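You operate a simulated robot arm through the tools that you are given. There is no shell and no other tool. Be economical: measure what you need, move in short steps, check, and stop when the job is done.

You run a simulated robot arm. Do the job below in one go: nothing can be reset, and whatever is moved stays where it is left.

JOB
Zero the gauge, then measure the cover in the stand.
Fine: COAT plunger on the slide's bare pad, then ZERO once; leave the reading on the screen and the slide back at LOAD.

The check looks at the end state, three seconds after you hand in, the way a careful person would. Anything else that was tipped, shoved, dropped, spilled or broken makes it a failure. Lids that push on must go on centred and level and be pressed home; caps that screw on are set level and turned clockwise until they are tight.

ROBOT AND FRAMES
A 6-joint arm with a two-finger parallel gripper, fixed in place. Base frame: the origin is at the foot of the arm, x ahead of it, y to its left, z up. Units: mm, degrees, N and s.
With the tool pointing down near the work surface it reaches from about 260 to 680 mm from the base axis. Its first joint turns from -66.0 to 66.0 degrees. Payload 2.9 kg.
Tool frame: the origin (TCP) lies between the finger pads and is the grasp point; the fingertips stand 30 mm ahead of it; z points along the fingers, y is the line along which they close. Largest opening 110 mm; finger width 20, thickness 10; the body of the gripper, 48 by 112 mm, starts 55 mm behind the TCP.
Orientation is that of the tool frame in the base frame, as a unit quaternion [w, x, y, z]. With the fingers straight down and closing along the base's y, the tool's x points along the base's -x, its y along +y and its z along -z.

CONTROLS
- The arm moves only by the tool apply_moves. Its argument "series" is a list that holds one entry, the list of rows, each a list of 7 numbers: the shift along the tool's x, y, z in cm, then the turn, a rotation vector about the tool's x, y, z in degrees, then the closure in counts, from 0 (fully open) to 255 (shut). In form: [[[x, y, z, wx, wy, wz, grip], ...]]. A call has 1 to 20 rows; each row shifts and turns the commanded pose from where the row before left it, along the tool's axes as they then stand. Each row takes 0.2 s and may step no farther than 50 mm and 8.6 degrees from the row before; otherwise, or with a gripper value out of range, the whole call is refused. Where a pose cannot be reached the arm comes as near as it can. A force on the tool above 40 N (or 10 N above the force at the start of the call, whichever is more), or a blocked arm, ends the call early, and 0.2 s more pass. Each finger travels about 108 mm/s and halts on what it meets, pressing with about 40 N; the grip force reading is that of the motor and also rises with nothing between the fingers. The clock runs only during rows and for 0.2 s after the last one: add rows that do not move to give the fingers time. It gives the time, the measured TCP pose, the force on the tool (base axes), the opening and the grip force at its end, in the units of the frame above (readings bear some noise), with the torque about the TCP (base axes, N m) and any sound that the robot's microphone picked up.
- Cameras (640 x 400 px; columns grow to the right, rows downward): "scene" is fixed at [87.2, 440.3, 1392.5]; the picture's right is [-0.67, -0.74, 0.00], its down [-0.37, 0.34, -0.87] and it looks along [0.64, -0.58, -0.50] (base axes); focal length 322 px, centre (320, 200). "wrist" rides on the gripper at [72, 17, -103] in the tool frame; the picture's right is [-0.23, 0.97, 0.00], its down [-0.76, -0.18, -0.62] and it looks along [-0.61, -0.14, 0.78] (tool axes); focal length 222 px, centre (320, 200). There is no depth. A picture from a camera that has moved, and an enlarged one, comes with that camera's place and axes in the base frame and with its lens.
- capture(camera): a new picture of that camera. It takes no simulated time.
- enlarge(camera, box): a new picture of the part [left, top, right, bottom] of that camera's present view, enlarged. It takes no simulated time.
- job_done(): hands the job in; it is judged then, once.

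Go step by step. Nothing tells you positions but the pictures and the camera data: compare them with the known pose of the tool, close in by small moves and look again before you grip or let go. The budget is 120 turns and 76 pictures, counting those below and the enlarged ones. Unless the task says otherwise, let go and move clear before handing in, and close with one line.

The tools are called after "Emit:" as a command line: name --argument value ..., lists and objects as JSON in quotes. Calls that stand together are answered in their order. apply_moves: Moves the arm, as the interface text tells. Its arguments: {"type":"object","properties":{"series":{"type":"array","items":{"type":"array","items":{"type":"array","items":{"type":"number"}}}}},"required":["series"]} The other tools are called the same way: capture (camera) takes a picture; enlarge (camera, box) takes an enlarged picture of a part of a camera's view; job_done () hands the job in.

At the start:

```text
clock: 0.0
position: [337.3, -188.6, 1245.5]
tcp_rot: [0.0, 0.0, 1.0, 0.0]
contact_force: [-0.2, 0.5, 0.5]
ft_torque: [0.01, 0.02, -0.02]
gripper_width: 109.9
grip_force: 0.0
```

scene: 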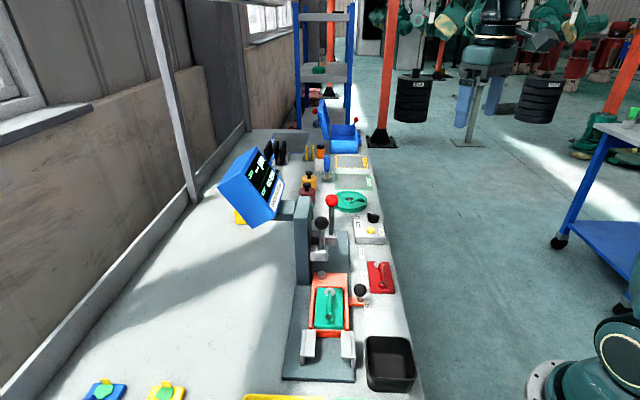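
wrist: 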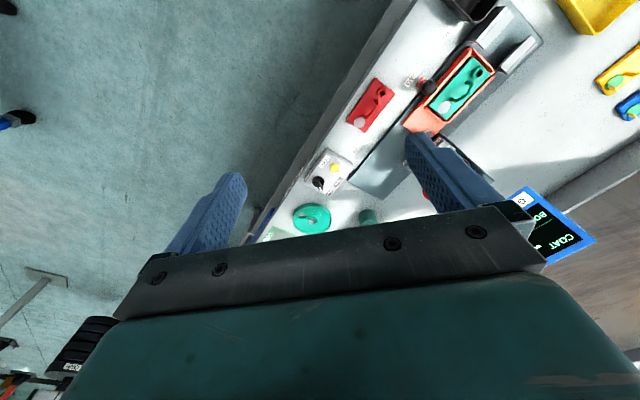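

I see a gauge stand with a slide, a display, and a small control box. I'll take closer looks first.

Emit:
enlarge --camera "scene" --box '[270, 180, 430, 390]'

Emit:
enlarge --camera "scene" --box '[210, 100, 410, 250]'

Emit:
enlarge --camera "wrist" --box '[260, 0, 600, 260]'

```text
1.90 times, centred on (350, 285) of scene
camera zoom: at [87.2, 440.3, 1392.5], right [-0.67, -0.74, 0.0], down [-0.37, 0.34, -0.87], along [0.64, -0.58, -0.5], focal length 614 px, centre (263, 38)
```

zoom: 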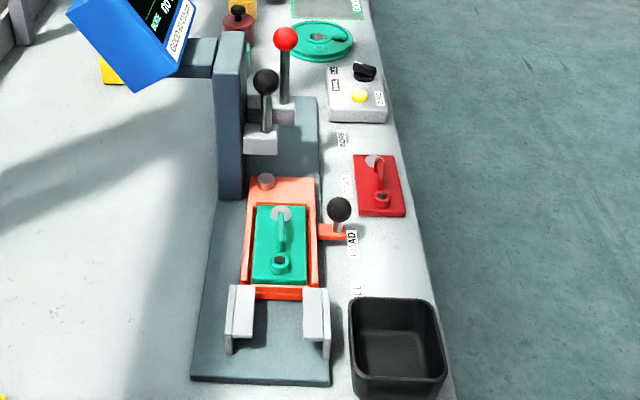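

```text
2.67 times, centred on (310, 175) of scene
camera zoom: at [87.2, 440.3, 1392.5], right [-0.67, -0.74, 0.0], down [-0.37, 0.34, -0.87], along [0.64, -0.58, -0.5], focal length 859 px, centre (347, 267)
```

zoom: 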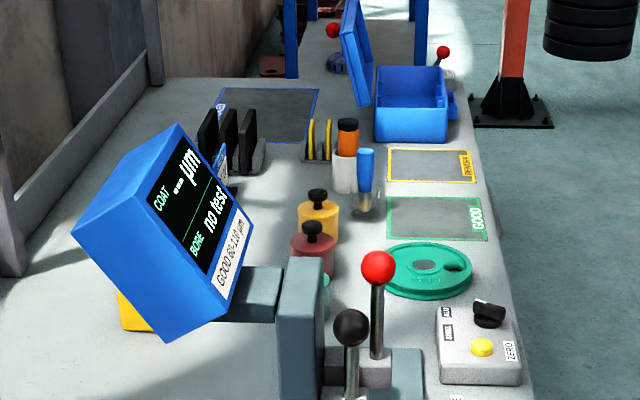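

```text
1.54 times, centred on (430, 130) of wrist
camera zoom: at [265.9, -172.2, 1348.5], right [0.23, 0.97, 0.0], down [0.76, -0.18, 0.62], along [0.61, -0.14, -0.78], focal length 342 px, centre (151, 308)
```

zoom: 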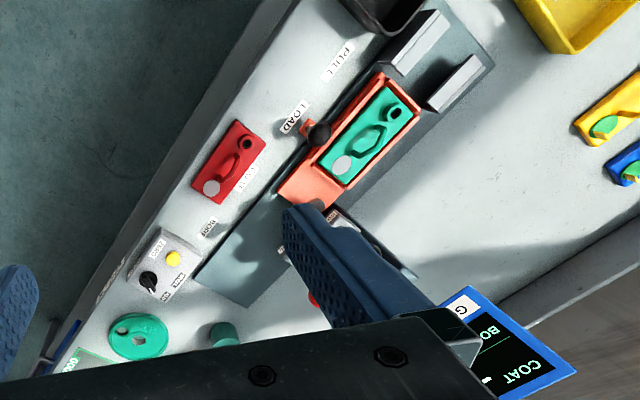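

The slide line runs at about -43° in the base frame, with the handle ball near (417,21,853) and the ZERO button near (572,-203,828). I'll yaw the tool square to the stand and go lower to read the labels.

Emit:
apply_moves --series '[[[0.6, 3.5, 0, 0, 0, 0, 0], [0, 0, 0, 0, 0, -7.75, 0], [0, 0, 0, 0, 0, -7.75, 0], [0, 0, 0, 0, 0, -7.75, 0], [0, 0, 0, 0, 0, -7.75, 0], [0, 0, 0, 0, 0, -7.75, 0], [0, 0, 0, 0, 0, -7.75, 0], [0, 0, 4.5, 0, 0, 0, 0], [0, 0, 4.5, 0, 0, 0, 0], [0, 0, 4.5, 0, 0, 0, 0], [0, 0, 4.5, 0, 0, 0, 0], [0, 0, 4.5, 0, 0, 0, 0], [0, 0, 0, 0, 0, 0, 0]]]'

Emit:
capture --camera "wrist"

```text
clock: 2.8
position: [333.9, -153.4, 1020.0]
tcp_rot: [0.0, -0.395, 0.919, 0.0]
contact_force: [0.3, -1.2, -0.4]
ft_torque: [0.0, 0.02, 0.01]
gripper_width: 109.9
grip_force: 0.0
```

```text
70 pictures are left
camera wrist: at [271.1, -194.9, 1123.3], right [-0.55, 0.83, 0.0], down [0.65, 0.43, 0.62], along [0.52, 0.34, -0.78], focal length 222 px, centre (320, 200)
```

wrist: 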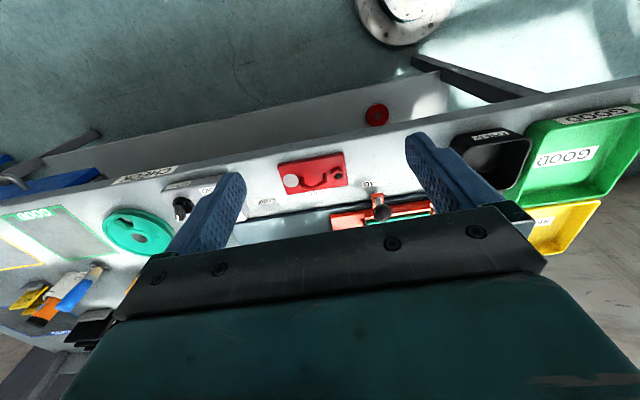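

The gripper hides the stand in this view, so I'll back off along tool x to see it past the fingers.

Emit:
apply_moves --series '[[[4.5, 0, 0, 0, 0, 0, 0], [4.5, 0, 0, 0, 0, 0, 0], [4.5, 0, 0, 0, 0, 0, 0], [0, 0, 0, 0, 0, 0, 0]]]'

Emit:
capture --camera "wrist"

```text
clock: 3.8
position: [240.4, -250.0, 1020.0]
tcp_rot: [0.0, -0.396, 0.918, 0.0]
contact_force: [0.0, 0.3, 0.0]
ft_torque: [0.03, 0.0, 0.0]
gripper_width: 109.9
grip_force: 0.0
```

```text
69 pictures are left
camera wrist: at [177.8, -291.9, 1123.9], right [-0.55, 0.83, 0.0], down [0.65, 0.43, 0.62], along [0.52, 0.34, -0.78], focal length 222 px, centre (320, 200)
```

wrist: 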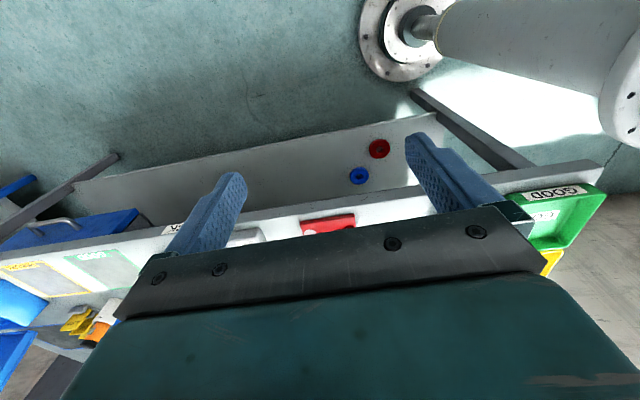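

Wrong way: the useful part of the view is just below the camera. I'll rise and move forward over the stand, staying above the column top.

Emit:
apply_moves --series '[[[0, 0, -4.5, 0, 0, 0, 0], [0, 0, -4.5, 0, 0, 0, 0], [0, 1.6, -3.0, 0, 0, 0, 0], [-4.8, 0, 0, 0, 0, 0, 0], [-4.8, 0, 0, 0, 0, 0, 0], [-4.8, 0, 0, 0, 0, 0, 0], [-4.8, 0, 0, 0, 0, 0, 0], [-4.8, 0, 0, 0, 0, 0, 0], [-4.8, 0, 0, 0, 0, 0, 0], [0, 0, 0, 0, 0, 0, 0]]]'

Emit:
capture --camera "wrist"

```text
clock: 6.0
position: [425.6, -30.4, 1137.7]
tcp_rot: [0.0, -0.395, 0.919, 0.001]
contact_force: [0.5, -0.5, 0.1]
ft_torque: [0.01, 0.03, 0.03]
gripper_width: 110.3
grip_force: 0.2
```

```text
68 pictures are left
camera wrist: at [364.8, -72.0, 1241.9], right [-0.55, 0.84, 0.0], down [0.65, 0.43, 0.62], along [0.52, 0.34, -0.78], focal length 222 px, centre (320, 200)
```

wrist: 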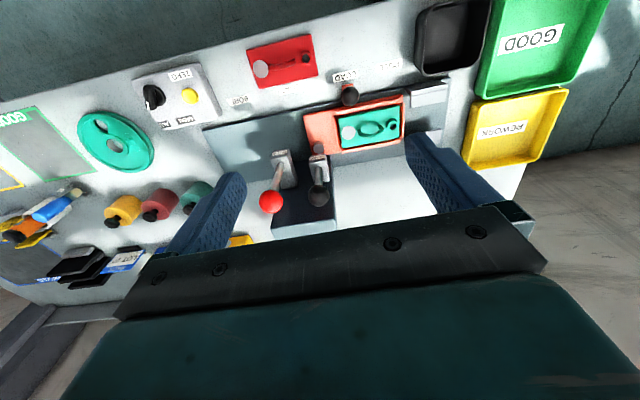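

Good view. I'll enlarge the stations and the control box.

Emit:
enlarge --camera "wrist" --box '[120, 50, 280, 150]'

Emit:
enlarge --camera "wrist" --box '[220, 50, 460, 240]'

Emit:
enlarge --camera "scene" --box '[290, 180, 390, 250]'

Emit:
enlarge --camera "scene" --box '[210, 135, 290, 230]'

```text
4.00 times, centred on (200, 100) of wrist
camera zoom: at [364.8, -72.0, 1241.9], right [-0.55, 0.84, 0.0], down [0.65, 0.43, 0.62], along [0.52, 0.34, -0.78], focal length 888 px, centre (800, 600)
```

zoom: 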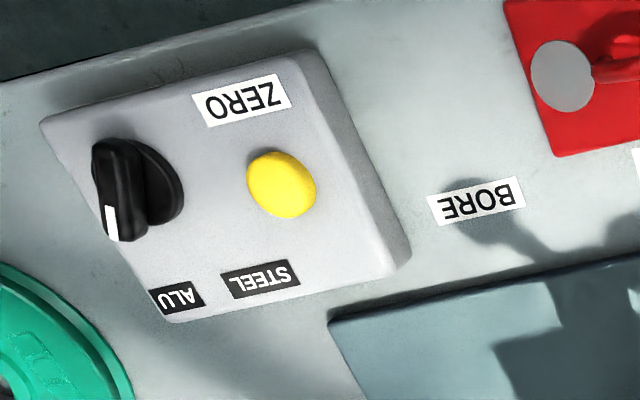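

```text
2.11 times, centred on (340, 145) of wrist
camera zoom: at [364.8, -72.0, 1241.9], right [-0.55, 0.84, 0.0], down [0.65, 0.43, 0.62], along [0.52, 0.34, -0.78], focal length 468 px, centre (278, 316)
```

zoom: 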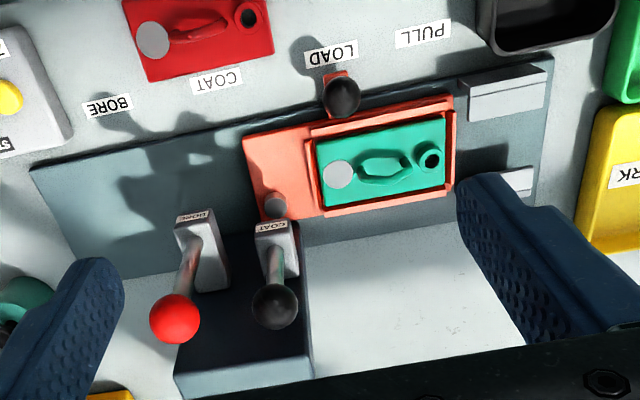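

```text
5.71 times, centred on (340, 215) of scene
camera zoom: at [87.2, 440.3, 1392.5], right [-0.67, -0.74, 0.0], down [-0.37, 0.34, -0.87], along [0.64, -0.58, -0.5], focal length 1841 px, centre (206, 114)
```

zoom: 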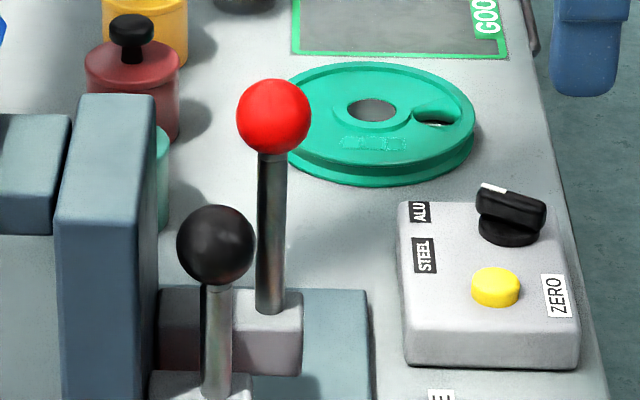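

```text
4.21 times, centred on (250, 182) of scene
camera zoom: at [87.2, 440.3, 1392.5], right [-0.67, -0.74, 0.0], down [-0.37, 0.34, -0.87], along [0.64, -0.58, -0.5], focal length 1356 px, centre (615, 274)
```

zoom: 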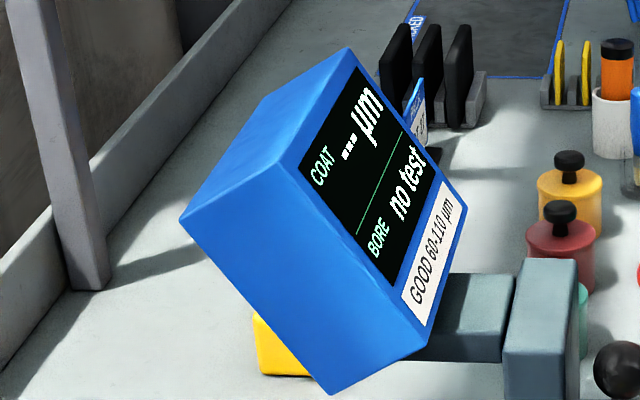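

The knob is at ALU, the slide is at LOAD, and the COAT (black) and BORE (red) levers are clear. I need to see whether the small gray disc is the slide's bare pad or the plunger tip.

Emit:
enlarge --camera "scene" --box '[300, 210, 380, 300]'

Emit:
enlarge --camera "wrist" --box '[270, 90, 370, 220]'

```text
4.44 times, centred on (340, 255) of scene
camera zoom: at [87.2, 440.3, 1392.5], right [-0.67, -0.74, 0.0], down [-0.37, 0.34, -0.87], along [0.64, -0.58, -0.5], focal length 1432 px, centre (231, -44)
```

zoom: 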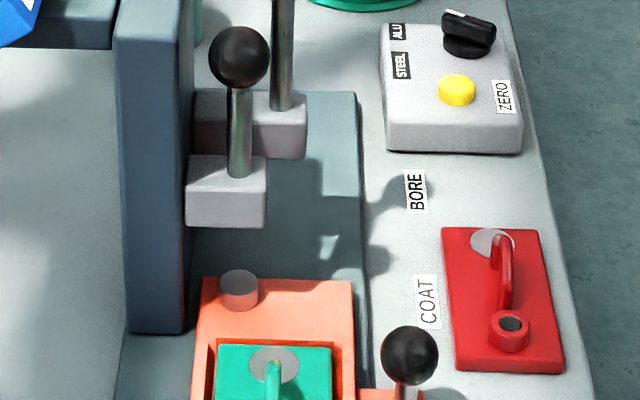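

```text
3.08 times, centred on (320, 155) of wrist
camera zoom: at [364.8, -72.0, 1241.9], right [-0.55, 0.84, 0.0], down [0.65, 0.43, 0.62], along [0.52, 0.34, -0.78], focal length 684 px, centre (320, 338)
```

zoom: 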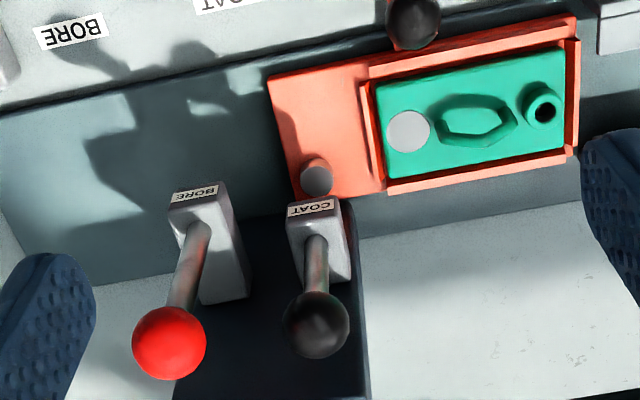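

Triangulation puts the COAT (black) ball at (529,34,986). It sits directly above the slide's bare pad at (531,33,825), so with the slide at LOAD the pad is already under the COAT plunger. I'll check the column top for clearance.

Emit:
enlarge --camera "scene" --box '[275, 180, 345, 285]'

Emit:
enlarge --camera "wrist" --box '[240, 140, 400, 240]'

```text
3.81 times, centred on (310, 232) of scene
camera zoom: at [87.2, 440.3, 1392.5], right [-0.67, -0.74, 0.0], down [-0.37, 0.34, -0.87], along [0.64, -0.58, -0.5], focal length 1227 px, centre (358, 76)
```

zoom: 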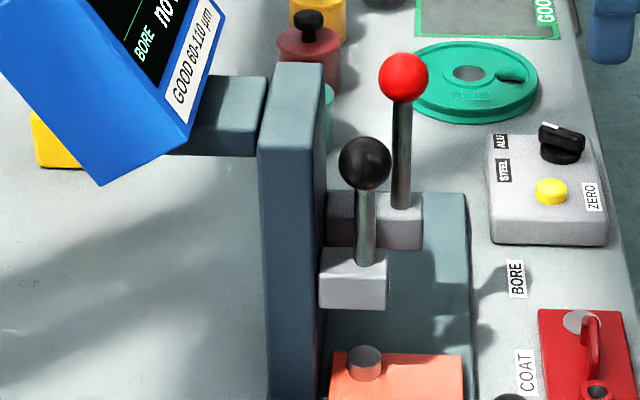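

```text
4.00 times, centred on (320, 190) of wrist
camera zoom: at [364.8, -72.0, 1241.9], right [-0.55, 0.84, 0.0], down [0.65, 0.43, 0.62], along [0.52, 0.34, -0.78], focal length 888 px, centre (320, 240)
```

zoom: 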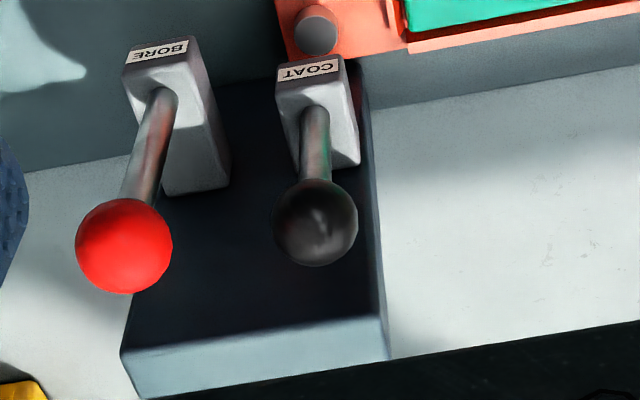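

The column top is at about 1008 and the red ball top at about 1024. I'll close the gripper, square the yaw to 45° and approach at TCP z≈1060, stopping short of the COAT ball to check clearance.

Emit:
apply_moves --series '[[[0, 0, 0, 0, 0, 1.5, 255], [0, -2.8, 0, 0, 0, 0, 255], [0, 0, 4.0, 0, 0, 0, 255], [0, 0, 3.7, 0, 0, 0, 255], [-4.0, 0, 0, 0, 0, 0, 255], [-4.0, 0, 0, 0, 0, 0, 255], [0, 0, 0, 0, 0, 0, 255]]]'

Emit:
capture --camera "scene"

Emit:
capture --camera "wrist"

```text
clock: 7.6
position: [502.0, 5.0, 1062.9]
tcp_rot: [0.0, -0.383, 0.924, -0.001]
contact_force: [-0.5, -0.4, 0.1]
ft_torque: [-0.02, 0.02, 0.01]
gripper_width: 0.1
grip_force: 37.5
```

```text
59 pictures are left
```

scene: 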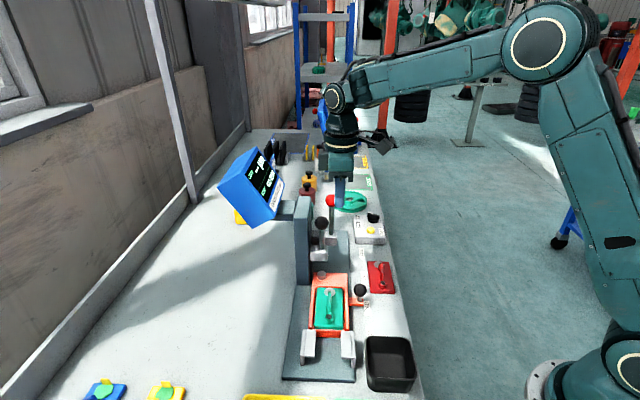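

```text
58 pictures are left
camera wrist: at [439.3, -34.1, 1166.3], right [-0.53, 0.85, 0.0], down [0.66, 0.41, 0.62], along [0.53, 0.33, -0.78], focal length 222 px, centre (320, 200)
```

wrist: 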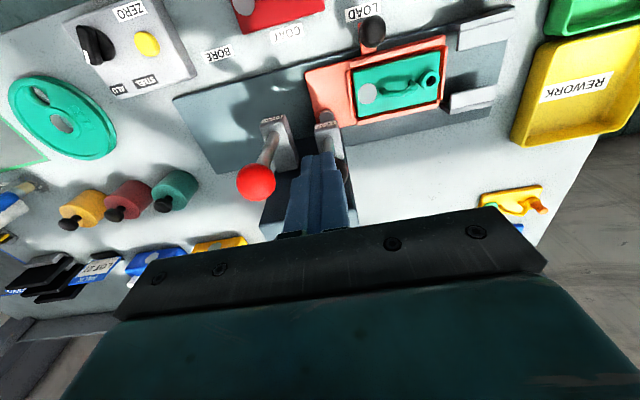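

The arm is well clear of the display. I'll move over the ball and press down in small steps, watching the force.

Emit:
apply_moves --series '[[[-1.9, 0, 0, 0, 0, 0, 255], [-1.9, 0, 0, 0, 0, 0, 255], [0, 0, 1.5, 0, 0, 0, 255], [0, 0, 1.0, 0, 0, 0, 255], [0, 0, 0.5, 0, 0, 0, 255], [0, 0, 0.5, 0, 0, 0, 255], [0, 0, 0, 0, 0, 0, 255]]]'

Emit:
enlarge --camera "scene" --box '[270, 170, 390, 270]'

```text
clock: 9.2
position: [529.2, 30.4, 1028.2]
tcp_rot: [-0.001, -0.382, 0.924, -0.001]
contact_force: [-0.5, 0.2, 1.9]
ft_torque: [0.02, 0.01, -0.06]
gripper_width: 0.1
grip_force: 37.4
```

```text
4.00 times, centred on (330, 220) of scene
camera zoom: at [87.2, 440.3, 1392.5], right [-0.67, -0.74, 0.0], down [-0.37, 0.34, -0.87], along [0.64, -0.58, -0.5], focal length 1288 px, centre (280, 120)
```

zoom: 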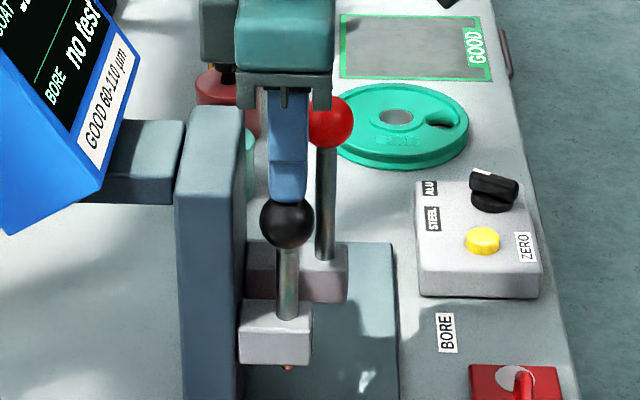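

The fingertips are on the ball and the brass plunger tip now shows below the block. Next I'll press down further.

Emit:
apply_moves --series '[[[0, 0, 0.5, 0, 0, 0, 255], [0, 0, 0.5, 0, 0, 0, 255], [0, 0, 0.5, 0, 0, 0, 255], [0, 0, 0.5, 0, 0, 0, 255], [0, 0, 0, 0, 0, 0, 255]]]'

Emit:
enlarge --camera "scene" --box '[250, 180, 370, 290]'

```text
clock: 10.4
position: [529.4, 31.3, 1007.7]
tcp_rot: [0.001, -0.383, 0.924, 0.0]
contact_force: [-1.3, -1.8, 2.9]
ft_torque: [-0.05, 0.02, 0.01]
gripper_width: 0.0
grip_force: 37.7
```

```text
3.64 times, centred on (310, 235) of scene
camera zoom: at [87.2, 440.3, 1392.6], right [-0.67, -0.74, 0.0], down [-0.37, 0.34, -0.87], along [0.64, -0.58, -0.5], focal length 1171 px, centre (356, 73)
```

zoom: 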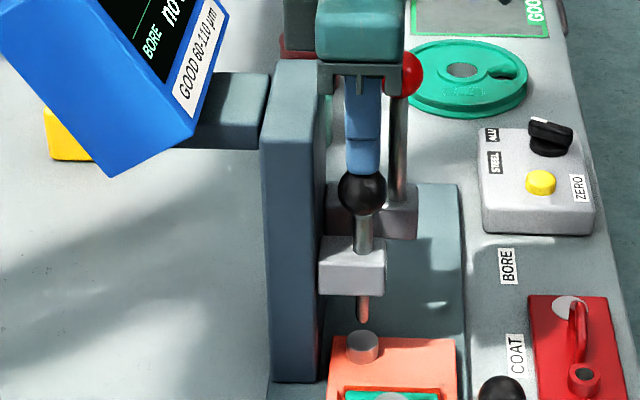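

The plunger is dropping and lines up with the pad. I'll keep going.

Emit:
apply_moves --series '[[[0, 0, 0.5, 0, 0, 0, 255], [0, 0, 0.5, 0, 0, 0, 255], [0, 0, 0.4, 0, 0, 0, 255], [0, 0, 0.3, 0, 0, 0, 255], [0, 0, 0.3, 0, 0, 0, 255], [0, 0, 0, 0, 0, 0, 255]]]'

Emit:
enlarge --camera "scene" --box '[210, 140, 390, 290]'

```text
clock: 11.8
position: [530.0, 31.1, 989.6]
tcp_rot: [0.002, -0.382, 0.924, 0.0]
contact_force: [-5.9, -2.4, 25.0]
ft_torque: [-0.05, 0.19, 0.07]
gripper_width: 0.0
grip_force: 37.9
```

```text
2.67 times, centred on (300, 215) of scene
camera zoom: at [86.7, 440.2, 1392.6], right [-0.67, -0.74, 0.0], down [-0.37, 0.34, -0.87], along [0.64, -0.58, -0.5], focal length 859 px, centre (373, 160)
```

zoom: 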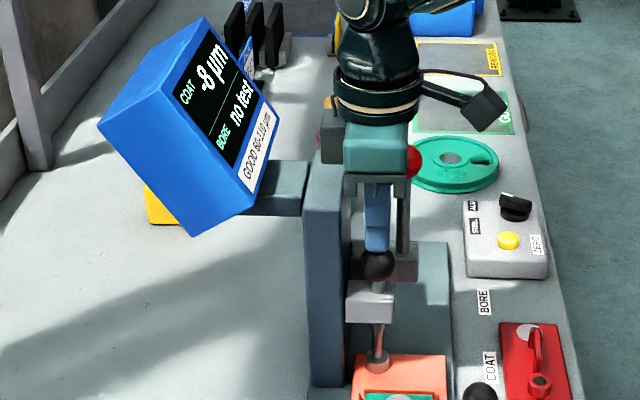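

The plunger is on the pad and the screen shows COAT -8 µm. I'll rise and see whether the plunger stays down.

Emit:
apply_moves --series '[[[0, 0, -1.5, 0, 0, 0, 255], [0, 0, -3, 0, 0, 0, 255], [0, 0, -3, 0, 0, 0, 255], [0, 0, 0, 0, 0, 0, 255]]]'

Emit:
enlarge --camera "scene" --box '[210, 140, 390, 290]'

```text
clock: 12.8
position: [528.4, 31.5, 1063.2]
tcp_rot: [0.0, -0.383, 0.924, 0.0]
contact_force: [-0.5, 0.6, -1.0]
ft_torque: [0.03, -0.01, 0.04]
gripper_width: 0.2
grip_force: 37.9
```

```text
2.67 times, centred on (300, 215) of scene
camera zoom: at [87.2, 440.3, 1392.5], right [-0.67, -0.74, 0.0], down [-0.37, 0.34, -0.87], along [0.64, -0.58, -0.5], focal length 859 px, centre (373, 160)
```

zoom: 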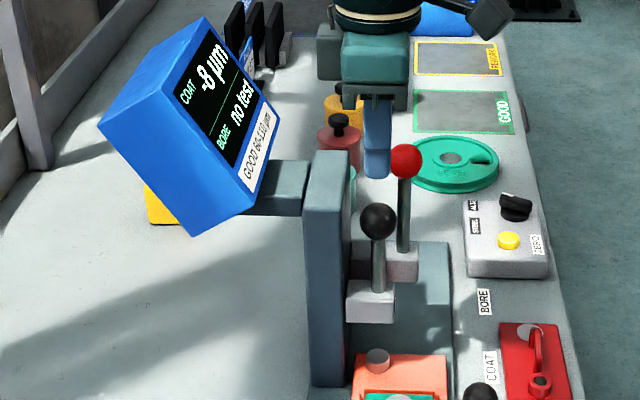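

The plunger springs back and the reading holds at -8. Now I'll go to the ZERO button at about (572,-205,828) and hover to check alignment.

Emit:
apply_moves --series '[[[0, 0, -3.7, 0, 0, 0, 255], [4.56, 0, 0, 0, 0, 0, 255], [4.56, 0, 0, 0, 0, 0, 255], [4.56, 0, 0, 0, 0, 0, 255], [0, -4.96, 0, 0, 0, 0, 255], [0, -4.96, 0, 0, 0, 0, 255], [0, -4.96, 0, 0, 0, 0, 255], [0, -4.96, 0, 0, 0, 0, 255], [0, 0, 4.8, 0, 0, 0, 255], [0, 0, 4.8, 0, 0, 0, 255], [0, 0, 4.8, 0, 0, 0, 255], [0, 0, 4.8, 0, 0, 0, 255], [0, 0, 0, 0, 0, 0, 255]]]'

Emit:
enlarge --camera "scene" --box '[320, 170, 420, 260]'

Emit:
capture --camera "wrist"

```text
clock: 15.6
position: [572.0, -205.9, 908.1]
tcp_rot: [0.001, -0.383, 0.924, -0.001]
contact_force: [0.8, -0.6, -0.6]
ft_torque: [0.01, 0.02, 0.01]
gripper_width: 0.0
grip_force: 37.8
```

```text
4.44 times, centred on (370, 215) of scene
camera zoom: at [87.2, 440.3, 1392.5], right [-0.67, -0.74, 0.0], down [-0.37, 0.34, -0.87], along [0.64, -0.58, -0.5], focal length 1432 px, centre (98, 133)
```

zoom: 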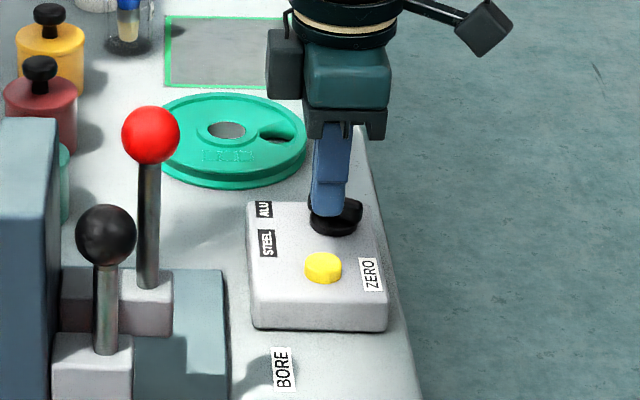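

```text
52 pictures are left
camera wrist: at [509.1, -244.7, 1011.5], right [-0.53, 0.85, 0.0], down [0.66, 0.41, 0.62], along [0.53, 0.33, -0.78], focal length 222 px, centre (320, 200)
```

wrist: 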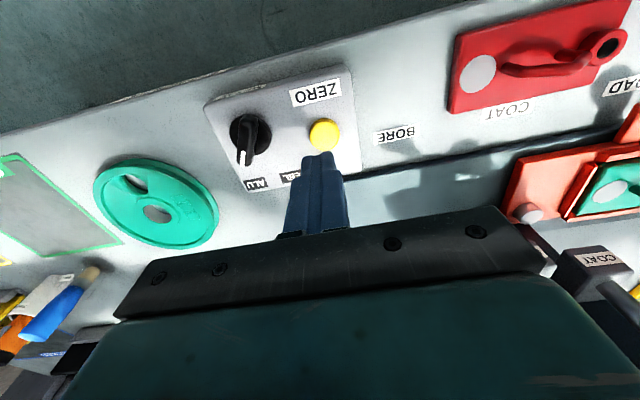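

The tip lines up over the button. I'll descend, then press in small steps without lifting.

Emit:
apply_moves --series '[[[0.15, 0.1, 2.0, 0, 0, 0, 255], [0, 0, 1.5, 0, 0, 0, 255], [0, 0, 0.5, 0, 0, 0, 255], [0, 0, 0.3, 0, 0, 0, 255], [0, 0, 0.3, 0, 0, 0, 255], [0, 0, 0, 0, 0, 0, 255]]]'

Emit:
enlarge --camera "scene" --box '[210, 140, 400, 260]'

```text
clock: 17.0
position: [572.0, -205.8, 863.0]
tcp_rot: [0.001, -0.382, 0.924, 0.0]
contact_force: [-3.6, 0.8, 12.5]
ft_torque: [0.01, 0.15, 0.02]
gripper_width: 0.0
grip_force: 37.3
heard: click
```

```text
3.33 times, centred on (305, 200) of scene
camera zoom: at [86.9, 440.4, 1392.5], right [-0.67, -0.74, 0.0], down [-0.37, 0.34, -0.87], along [0.64, -0.58, -0.5], focal length 1074 px, centre (370, 200)
```

zoom: 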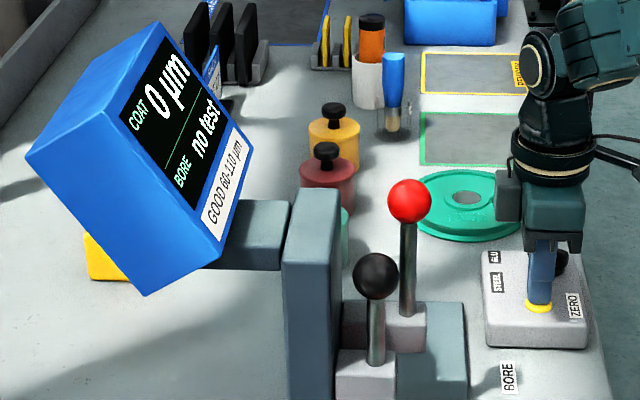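

One click, and COAT reads 0 µm. I'll lift off and go to the slide handle near (417,21,853).

Emit:
apply_moves --series '[[[0, 0, -4.5, 0, 0, 0, 255], [0, 0, -4.5, 0, 0, 0, 255], [0, 0, -4.5, 0, 0, 0, 255], [0, 4.5, 0, 0, 0, 0, 100], [0, 4.5, 0, 0, 0, 0, 100], [0, 4.5, 0, 0, 0, 0, 100], [0, 4.5, 0, 0, 0, 0, 100], [0, 4.5, 0, 0, 0, 0, 100], [0, 4.5, 0, 0, 0, 0, 100], [-4.0, 0, 0, 0, 0, 0, 100], [0, 0, 3.5, 0, 0, 0, 100], [0, 0, 0, 0, 0, 0, 100]]]'

Emit:
capture --camera "wrist"

Emit:
enlarge --camera "scene" --box '[290, 200, 430, 330]'

```text
clock: 19.6
position: [409.2, 13.5, 961.8]
tcp_rot: [0.0, -0.382, 0.924, 0.0]
contact_force: [-0.6, -0.2, -0.8]
ft_torque: [-0.02, 0.02, -0.01]
gripper_width: 67.1
grip_force: 0.1
```

```text
50 pictures are left
camera wrist: at [345.7, -25.3, 1065.2], right [-0.53, 0.85, 0.0], down [0.66, 0.41, 0.62], along [0.53, 0.33, -0.78], focal length 222 px, centre (320, 200)
```

wrist: 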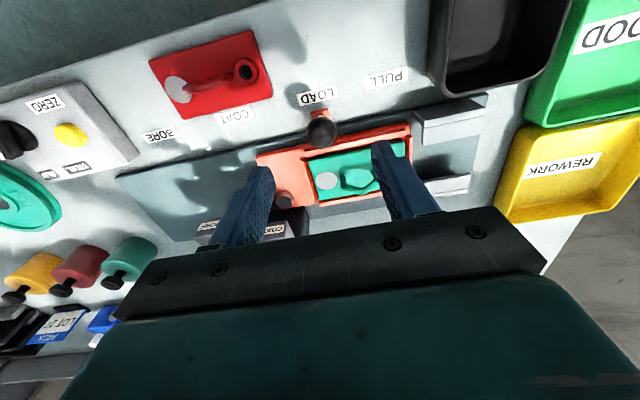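

```text
3.08 times, centred on (360, 265) of scene
camera zoom: at [87.2, 440.3, 1392.5], right [-0.67, -0.74, 0.0], down [-0.37, 0.34, -0.87], along [0.64, -0.58, -0.5], focal length 991 px, centre (197, 0)
```

zoom: 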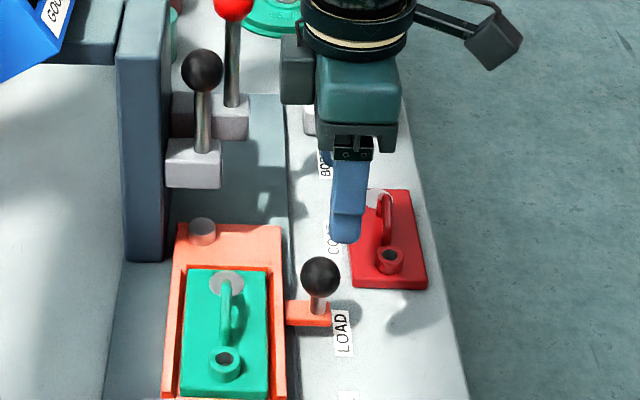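

The ball is at (416,21,855). I'll lower the open fingers around it.

Emit:
apply_moves --series '[[[-1.05, 0, 0, 0, 0, 0, 100], [0, 0, 4.5, 0, 0, 0, 100], [0, 0, 3.0, 0, 0, 0, 100], [0, 0, 2.2, 0, 0, 0, 100], [0, 0, 0, 0, 0, 0, 100]]]'

Emit:
capture --camera "wrist"

Emit:
enlarge --camera "scene" --box '[290, 200, 430, 330]'

```text
clock: 20.8
position: [414.8, 20.9, 864.1]
tcp_rot: [0.0, -0.383, 0.924, 0.001]
contact_force: [-0.5, 0.3, 0.5]
ft_torque: [-0.01, -0.01, -0.03]
gripper_width: 66.9
grip_force: 0.0
```

```text
48 pictures are left
camera wrist: at [352.9, -18.1, 967.6], right [-0.53, 0.85, 0.0], down [0.66, 0.41, 0.62], along [0.53, 0.33, -0.78], focal length 222 px, centre (320, 200)
```

wrist: 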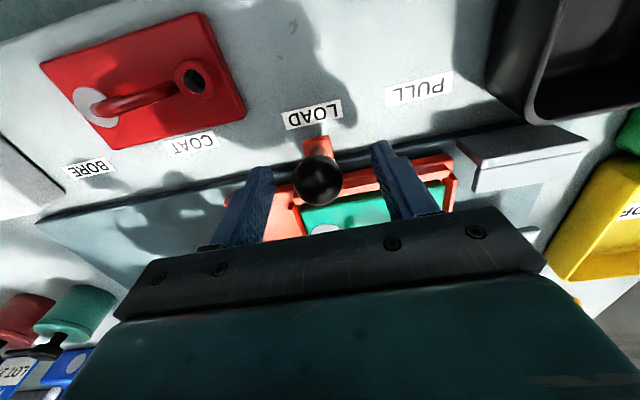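

```text
3.08 times, centred on (360, 265) of scene
camera zoom: at [87.2, 440.3, 1392.5], right [-0.67, -0.74, 0.0], down [-0.37, 0.34, -0.87], along [0.64, -0.58, -0.5], focal length 991 px, centre (197, 0)
```

zoom: 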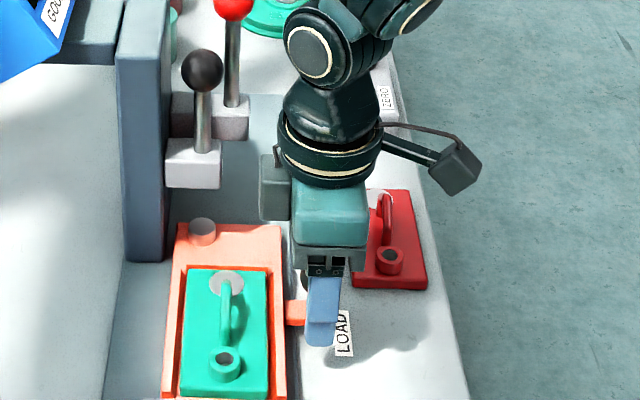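

The ball is between the fingers. Closing on it now.

Emit:
apply_moves --series '[[[0, 0, 0, 0, 0, 0, 180], [0, 0, 0, 0, 0, 0, 255], [0, 0, 0, 0, 0, 0, 255], [0, 0, 0, 0, 0, 0, 255]]]'

```text
clock: 21.8
position: [416.6, 20.8, 864.4]
tcp_rot: [-0.001, -0.382, 0.924, 0.0]
contact_force: [1.9, -0.8, -5.2]
ft_torque: [0.05, -0.16, -0.01]
gripper_width: 29.2
grip_force: 44.7
```

Gripped. Now I'll move the slide 100 mm toward COAT in short steps.

Emit:
apply_moves --series '[[[0, -1, 0, 0, 0, 0, 255], [0, -1.5, 0, 0, 0, 0, 255], [0, -1.5, 0, 0, 0, 0, 255], [0, -1.5, 0, 0, 0, 0, 255], [0, -1.5, 0, 0, 0, 0, 255], [0, -1.5, 0, 0, 0, 0, 255], [0, -1.0, 0, 0, 0, 0, 255], [0, -0.5, 0, 0, 0, 0, 255], [0, 0, 0, 0, 0, 0, 255]]]'

Emit:
enlarge --camera "scene" --box '[290, 200, 430, 330]'

```text
clock: 23.8
position: [486.7, -50.7, 864.8]
tcp_rot: [0.0, -0.384, 0.924, 0.0]
contact_force: [6.7, 5.9, -15.8]
ft_torque: [0.09, -0.05, -0.06]
gripper_width: 29.3
grip_force: 44.9
```

```text
3.08 times, centred on (360, 265) of scene
camera zoom: at [87.7, 440.4, 1392.5], right [-0.67, -0.74, 0.0], down [-0.37, 0.34, -0.87], along [0.64, -0.58, -0.5], focal length 991 px, centre (197, 0)
```

zoom: 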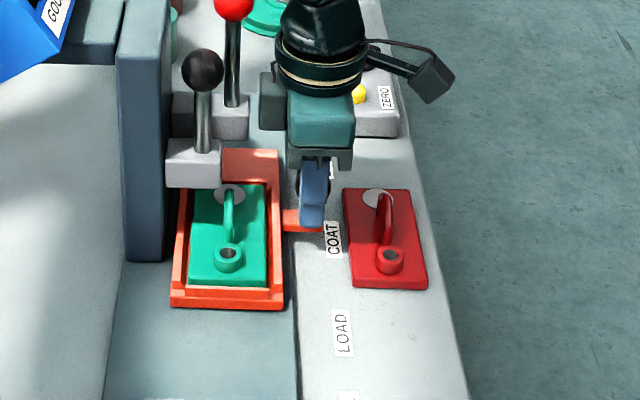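

The slide is aligned with COAT. I'll release, rise and go back over the COAT ball.

Emit:
apply_moves --series '[[[0, 0, 0, 0, 0, 0, 130], [0, 0, 0, 0, 0, 0, 130], [0, 0, -4, 0, 0, 0, 130], [0, 0, -4.5, 0, 0, 0, 130], [0, 0, -4.5, 0, 0, 0, 255], [0, 0, -4.5, 0, 0, 0, 255], [0, 0, -2.9, 0, 0, 0, 255], [0, 2.77, 0, 0, 0, 0, 255], [-4.4, 0, 0, 0, 0, 0, 255], [-4.38, 0, 0, 0, 0, 0, 255], [0, 0, 0, 0, 0, 0, 255]]]'

Emit:
enlarge --camera "scene" --box '[210, 140, 390, 290]'

```text
clock: 26.2
position: [528.9, 31.3, 1069.1]
tcp_rot: [0.0, -0.382, 0.924, 0.0]
contact_force: [-0.5, -0.6, -0.1]
ft_torque: [-0.01, 0.02, 0.0]
gripper_width: 0.0
grip_force: 38.3
```

```text
2.67 times, centred on (300, 215) of scene
camera zoom: at [87.2, 440.3, 1392.5], right [-0.67, -0.74, 0.0], down [-0.37, 0.34, -0.87], along [0.64, -0.58, -0.5], focal length 859 px, centre (373, 160)
```

zoom: 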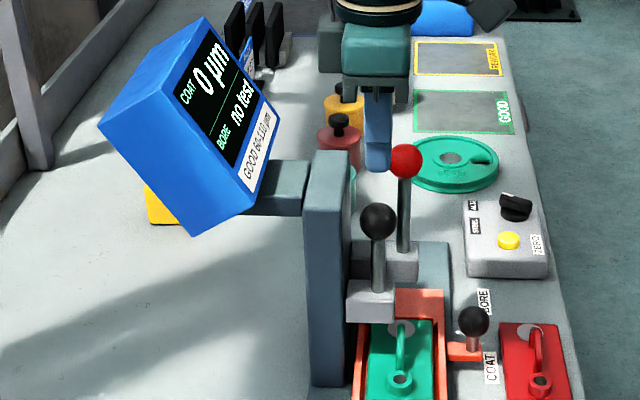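

The slide stayed put. Next I'll press the COAT plunger onto the cover.

Emit:
apply_moves --series '[[[0, 0, 2.0, 0, 0, 0, 255], [0, 0, 1.5, 0, 0, 0, 255], [0, 0, 0.7, 0, 0, 0, 255], [0, 0, 0.5, 0, 0, 0, 255], [0, 0, 0.5, 0, 0, 0, 255], [0, 0, 0.5, 0, 0, 0, 255], [0, 0, 0.5, 0, 0, 0, 255], [0, 0, 0.4, 0, 0, 0, 255], [0, 0, 0, 0, 0, 0, 255]]]'

Emit:
enlarge --camera "scene" --box '[210, 140, 390, 290]'

```text
clock: 28.2
position: [529.2, 30.7, 1002.4]
tcp_rot: [0.0, -0.384, 0.923, -0.001]
contact_force: [1.0, 0.1, 4.1]
ft_torque: [0.04, 0.0, -0.01]
gripper_width: 0.0
grip_force: 37.9
```

```text
2.67 times, centred on (300, 215) of scene
camera zoom: at [87.2, 440.3, 1392.5], right [-0.67, -0.74, 0.0], down [-0.37, 0.34, -0.87], along [0.64, -0.58, -0.5], focal length 859 px, centre (373, 160)
```

zoom: 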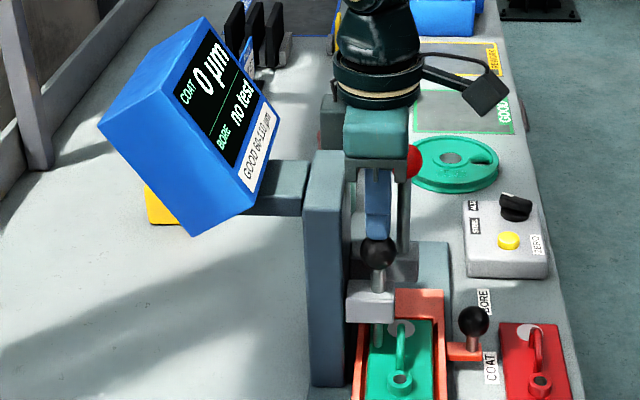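

Emit:
apply_moves --series '[[[0, 0, 0.4, 0, 0, 0, 255], [0, 0, 0.4, 0, 0, 0, 255], [0, 0, 0.3, 0, 0, 0, 255], [0, 0, 0.3, 0, 0, 0, 255], [0, 0, 0, 0, 0, 0, 255]]]'

Emit:
enlarge --camera "scene" --box '[210, 140, 390, 290]'

```text
clock: 29.4
position: [529.7, 32.3, 989.6]
tcp_rot: [0.0, -0.383, 0.924, -0.001]
contact_force: [-4.3, -1.0, 15.9]
ft_torque: [-0.04, 0.17, 0.06]
gripper_width: 0.1
grip_force: 38.1
```

```text
2.67 times, centred on (300, 215) of scene
camera zoom: at [86.9, 440.3, 1392.6], right [-0.67, -0.74, 0.0], down [-0.37, 0.34, -0.87], along [0.64, -0.58, -0.5], focal length 859 px, centre (373, 160)
```

zoom: 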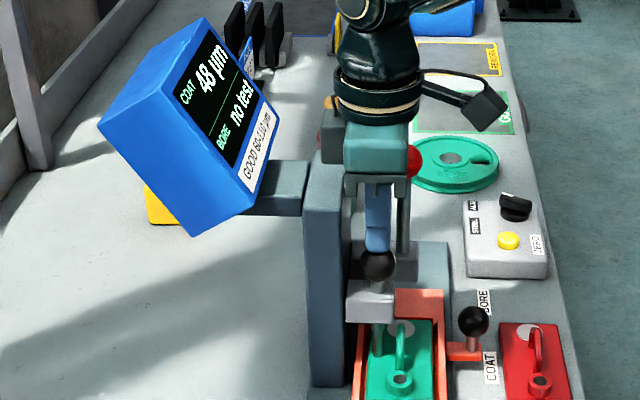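

The reading is 48 µm with the plunger firmly seated. I'll lift, return to the handle (ball near (487,-51)) and hover above it.

Emit:
apply_moves --series '[[[0, 0, -2, 0, 0, 0, 255], [0, 0, -3, 0, 0, 0, 255], [0, 0, -3, 0, 0, 0, 255], [4.4, 0, 0, 0, 0, 0, 255], [4.35, 0, 0, 0, 0, 0, 255], [0, -2.9, 0, 0, 0, 0, 100], [0, 0, 4.5, 0, 0, 0, 100], [0, 0, 4.5, 0, 0, 0, 100], [0, 0, 3.0, 0, 0, 0, 100], [0, 0, 0, 0, 0, 0, 100]]]'

Emit:
capture --camera "wrist"

Emit:
enlarge --camera "scene" --box '[210, 140, 390, 290]'

```text
clock: 31.6
position: [487.2, -51.2, 947.8]
tcp_rot: [-0.001, -0.382, 0.924, 0.001]
contact_force: [-0.6, -0.4, 0.2]
ft_torque: [-0.03, -0.02, 0.04]
gripper_width: 66.9
grip_force: 0.1
```

```text
42 pictures are left
camera wrist: at [424.0, -89.8, 1051.6], right [-0.53, 0.85, 0.0], down [0.66, 0.41, 0.62], along [0.53, 0.33, -0.78], focal length 222 px, centre (320, 200)
```

wrist: 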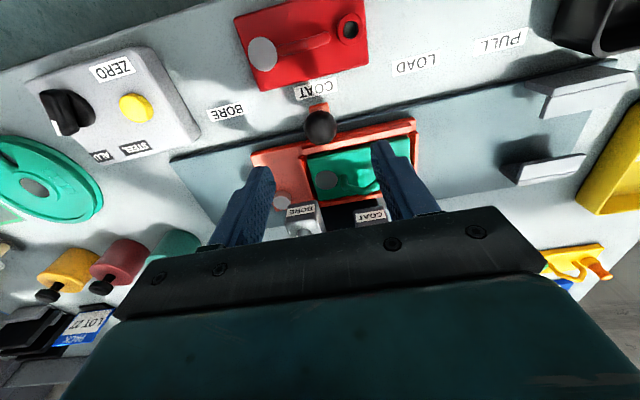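

```text
2.67 times, centred on (300, 215) of scene
camera zoom: at [87.2, 440.3, 1392.5], right [-0.67, -0.74, 0.0], down [-0.37, 0.34, -0.87], along [0.64, -0.58, -0.5], focal length 859 px, centre (373, 160)
```

zoom: 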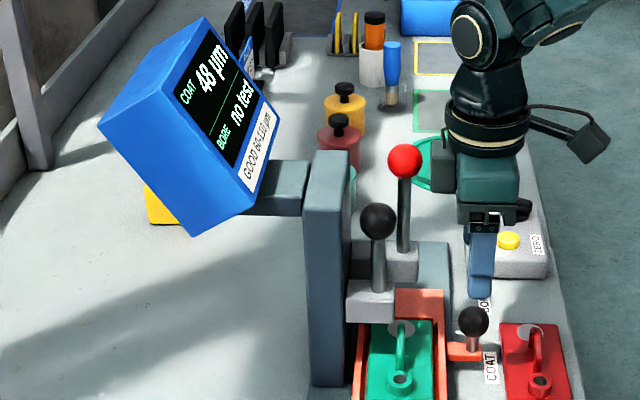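

The reading is held at 48 µm. I'll descend, grip the handle and slide back to LOAD.

Emit:
apply_moves --series '[[[0, 0, 4.0, 0, 0, 0, 100], [0, 0, 3.0, 0, 0, 0, 100], [0, 0, 1.3, 0, 0, 0, 100], [0, 0, 0, 0, 0, 0, 180], [0, 0, 0, 0, 0, 0, 255], [0, 0, 0, 0, 0, 0, 255], [0, 0, 0, 0, 0, 0, 255]]]'

```text
clock: 33.2
position: [486.8, -50.0, 865.3]
tcp_rot: [0.0, -0.382, 0.924, 0.001]
contact_force: [-0.4, -0.5, -8.2]
ft_torque: [0.15, -0.19, -0.01]
gripper_width: 29.3
grip_force: 45.1
```

Emit:
apply_moves --series '[[[0, 1, 0, 0, 0, 0, 255], [0, 1.5, 0, 0, 0, 0, 255], [0, 1.5, 0, 0, 0, 0, 255], [0, 1.5, 0, 0, 0, 0, 255], [0, 1.5, 0, 0, 0, 0, 255], [0, 1.5, 0, 0, 0, 0, 255], [0, 1.0, 0, 0, 0, 0, 255], [0, 0.5, 0, 0, 0, 0, 255], [0, 0, 0, 0, 0, 0, 255]]]'

Emit:
enlarge --camera "scene" --box '[290, 200, 430, 330]'

```text
clock: 35.2
position: [415.9, 20.0, 865.3]
tcp_rot: [-0.001, -0.383, 0.924, 0.0]
contact_force: [0.8, 1.8, -25.8]
ft_torque: [-0.19, 0.24, 0.06]
gripper_width: 29.0
grip_force: 45.1
```

```text
3.08 times, centred on (360, 265) of scene
camera zoom: at [87.6, 440.4, 1392.5], right [-0.67, -0.74, 0.0], down [-0.37, 0.34, -0.87], along [0.64, -0.58, -0.5], focal length 991 px, centre (197, 0)
```

zoom: 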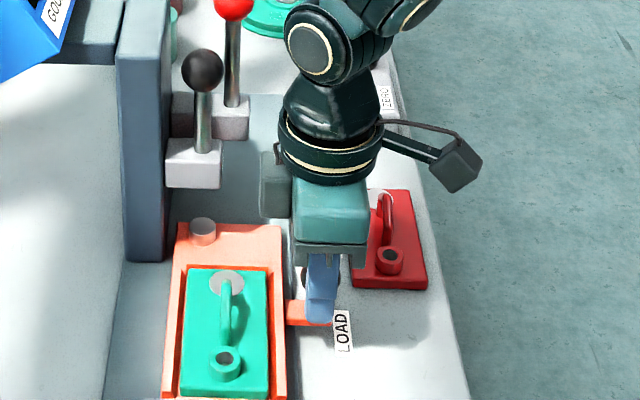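

The slide is back exactly where it began. I'll release, rise clear and verify.

Emit:
apply_moves --series '[[[0, 0, 0, 0, 0, 0, 130], [0, 0, 0, 0, 0, 0, 130], [0, 0, -4, 0, 0, 0, 130], [0, 0, -4.5, 0, 0, 0, 130], [0, 0, -4.5, 0, 0, 0, 130], [0, 0, -4.5, 0, 0, 0, 130], [4.5, 0, 0, 0, 0, 0, 130], [4.5, 0, 0, 0, 0, 0, 130], [0, 0, 0, 0, 0, 0, 130]]]'

Emit:
enlarge --camera "scene" --box '[210, 140, 430, 340]'

Emit:
capture --camera "scene"

```text
clock: 37.2
position: [352.4, -44.0, 1041.1]
tcp_rot: [-0.001, -0.383, 0.924, 0.001]
contact_force: [-0.3, 0.1, 0.0]
ft_torque: [-0.02, -0.01, 0.02]
gripper_width: 53.9
grip_force: 0.0
```

```text
2.00 times, centred on (320, 240) of scene
camera zoom: at [87.2, 440.3, 1392.5], right [-0.67, -0.74, 0.0], down [-0.37, 0.34, -0.87], along [0.64, -0.58, -0.5], focal length 644 px, centre (320, 120)
```

zoom: 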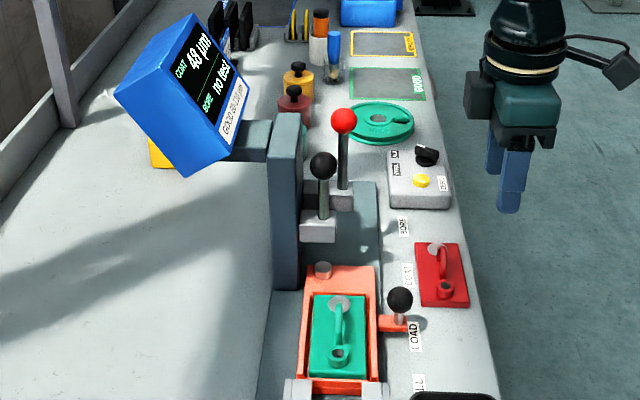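

```text
38 pictures are left
```

scene: 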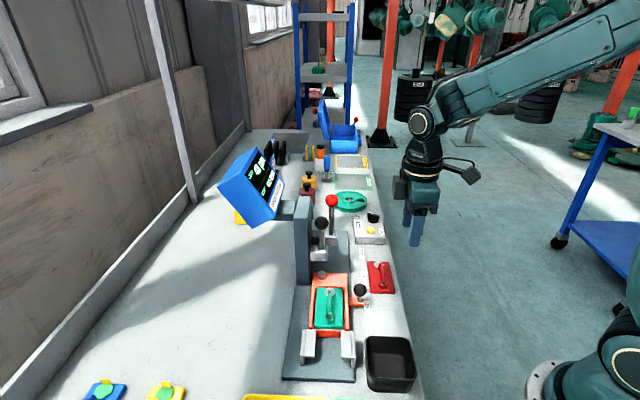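

The screen shows COAT 48 µm, the slide is at LOAD, both plungers are up and nothing else has moved. Handing in.

Emit:
job_done

```text
The job is handed in.
```

I zeroed the gauge on the slide's bare pad with one ZERO press (it read -8 µm before, 0 after), then measured the cover: COAT 48 µm, below the 60–110 GOOD range. That reading is still on the screen and the slide is back at LOAD; I left the material knob at ALU as found and did not run the BORE test.
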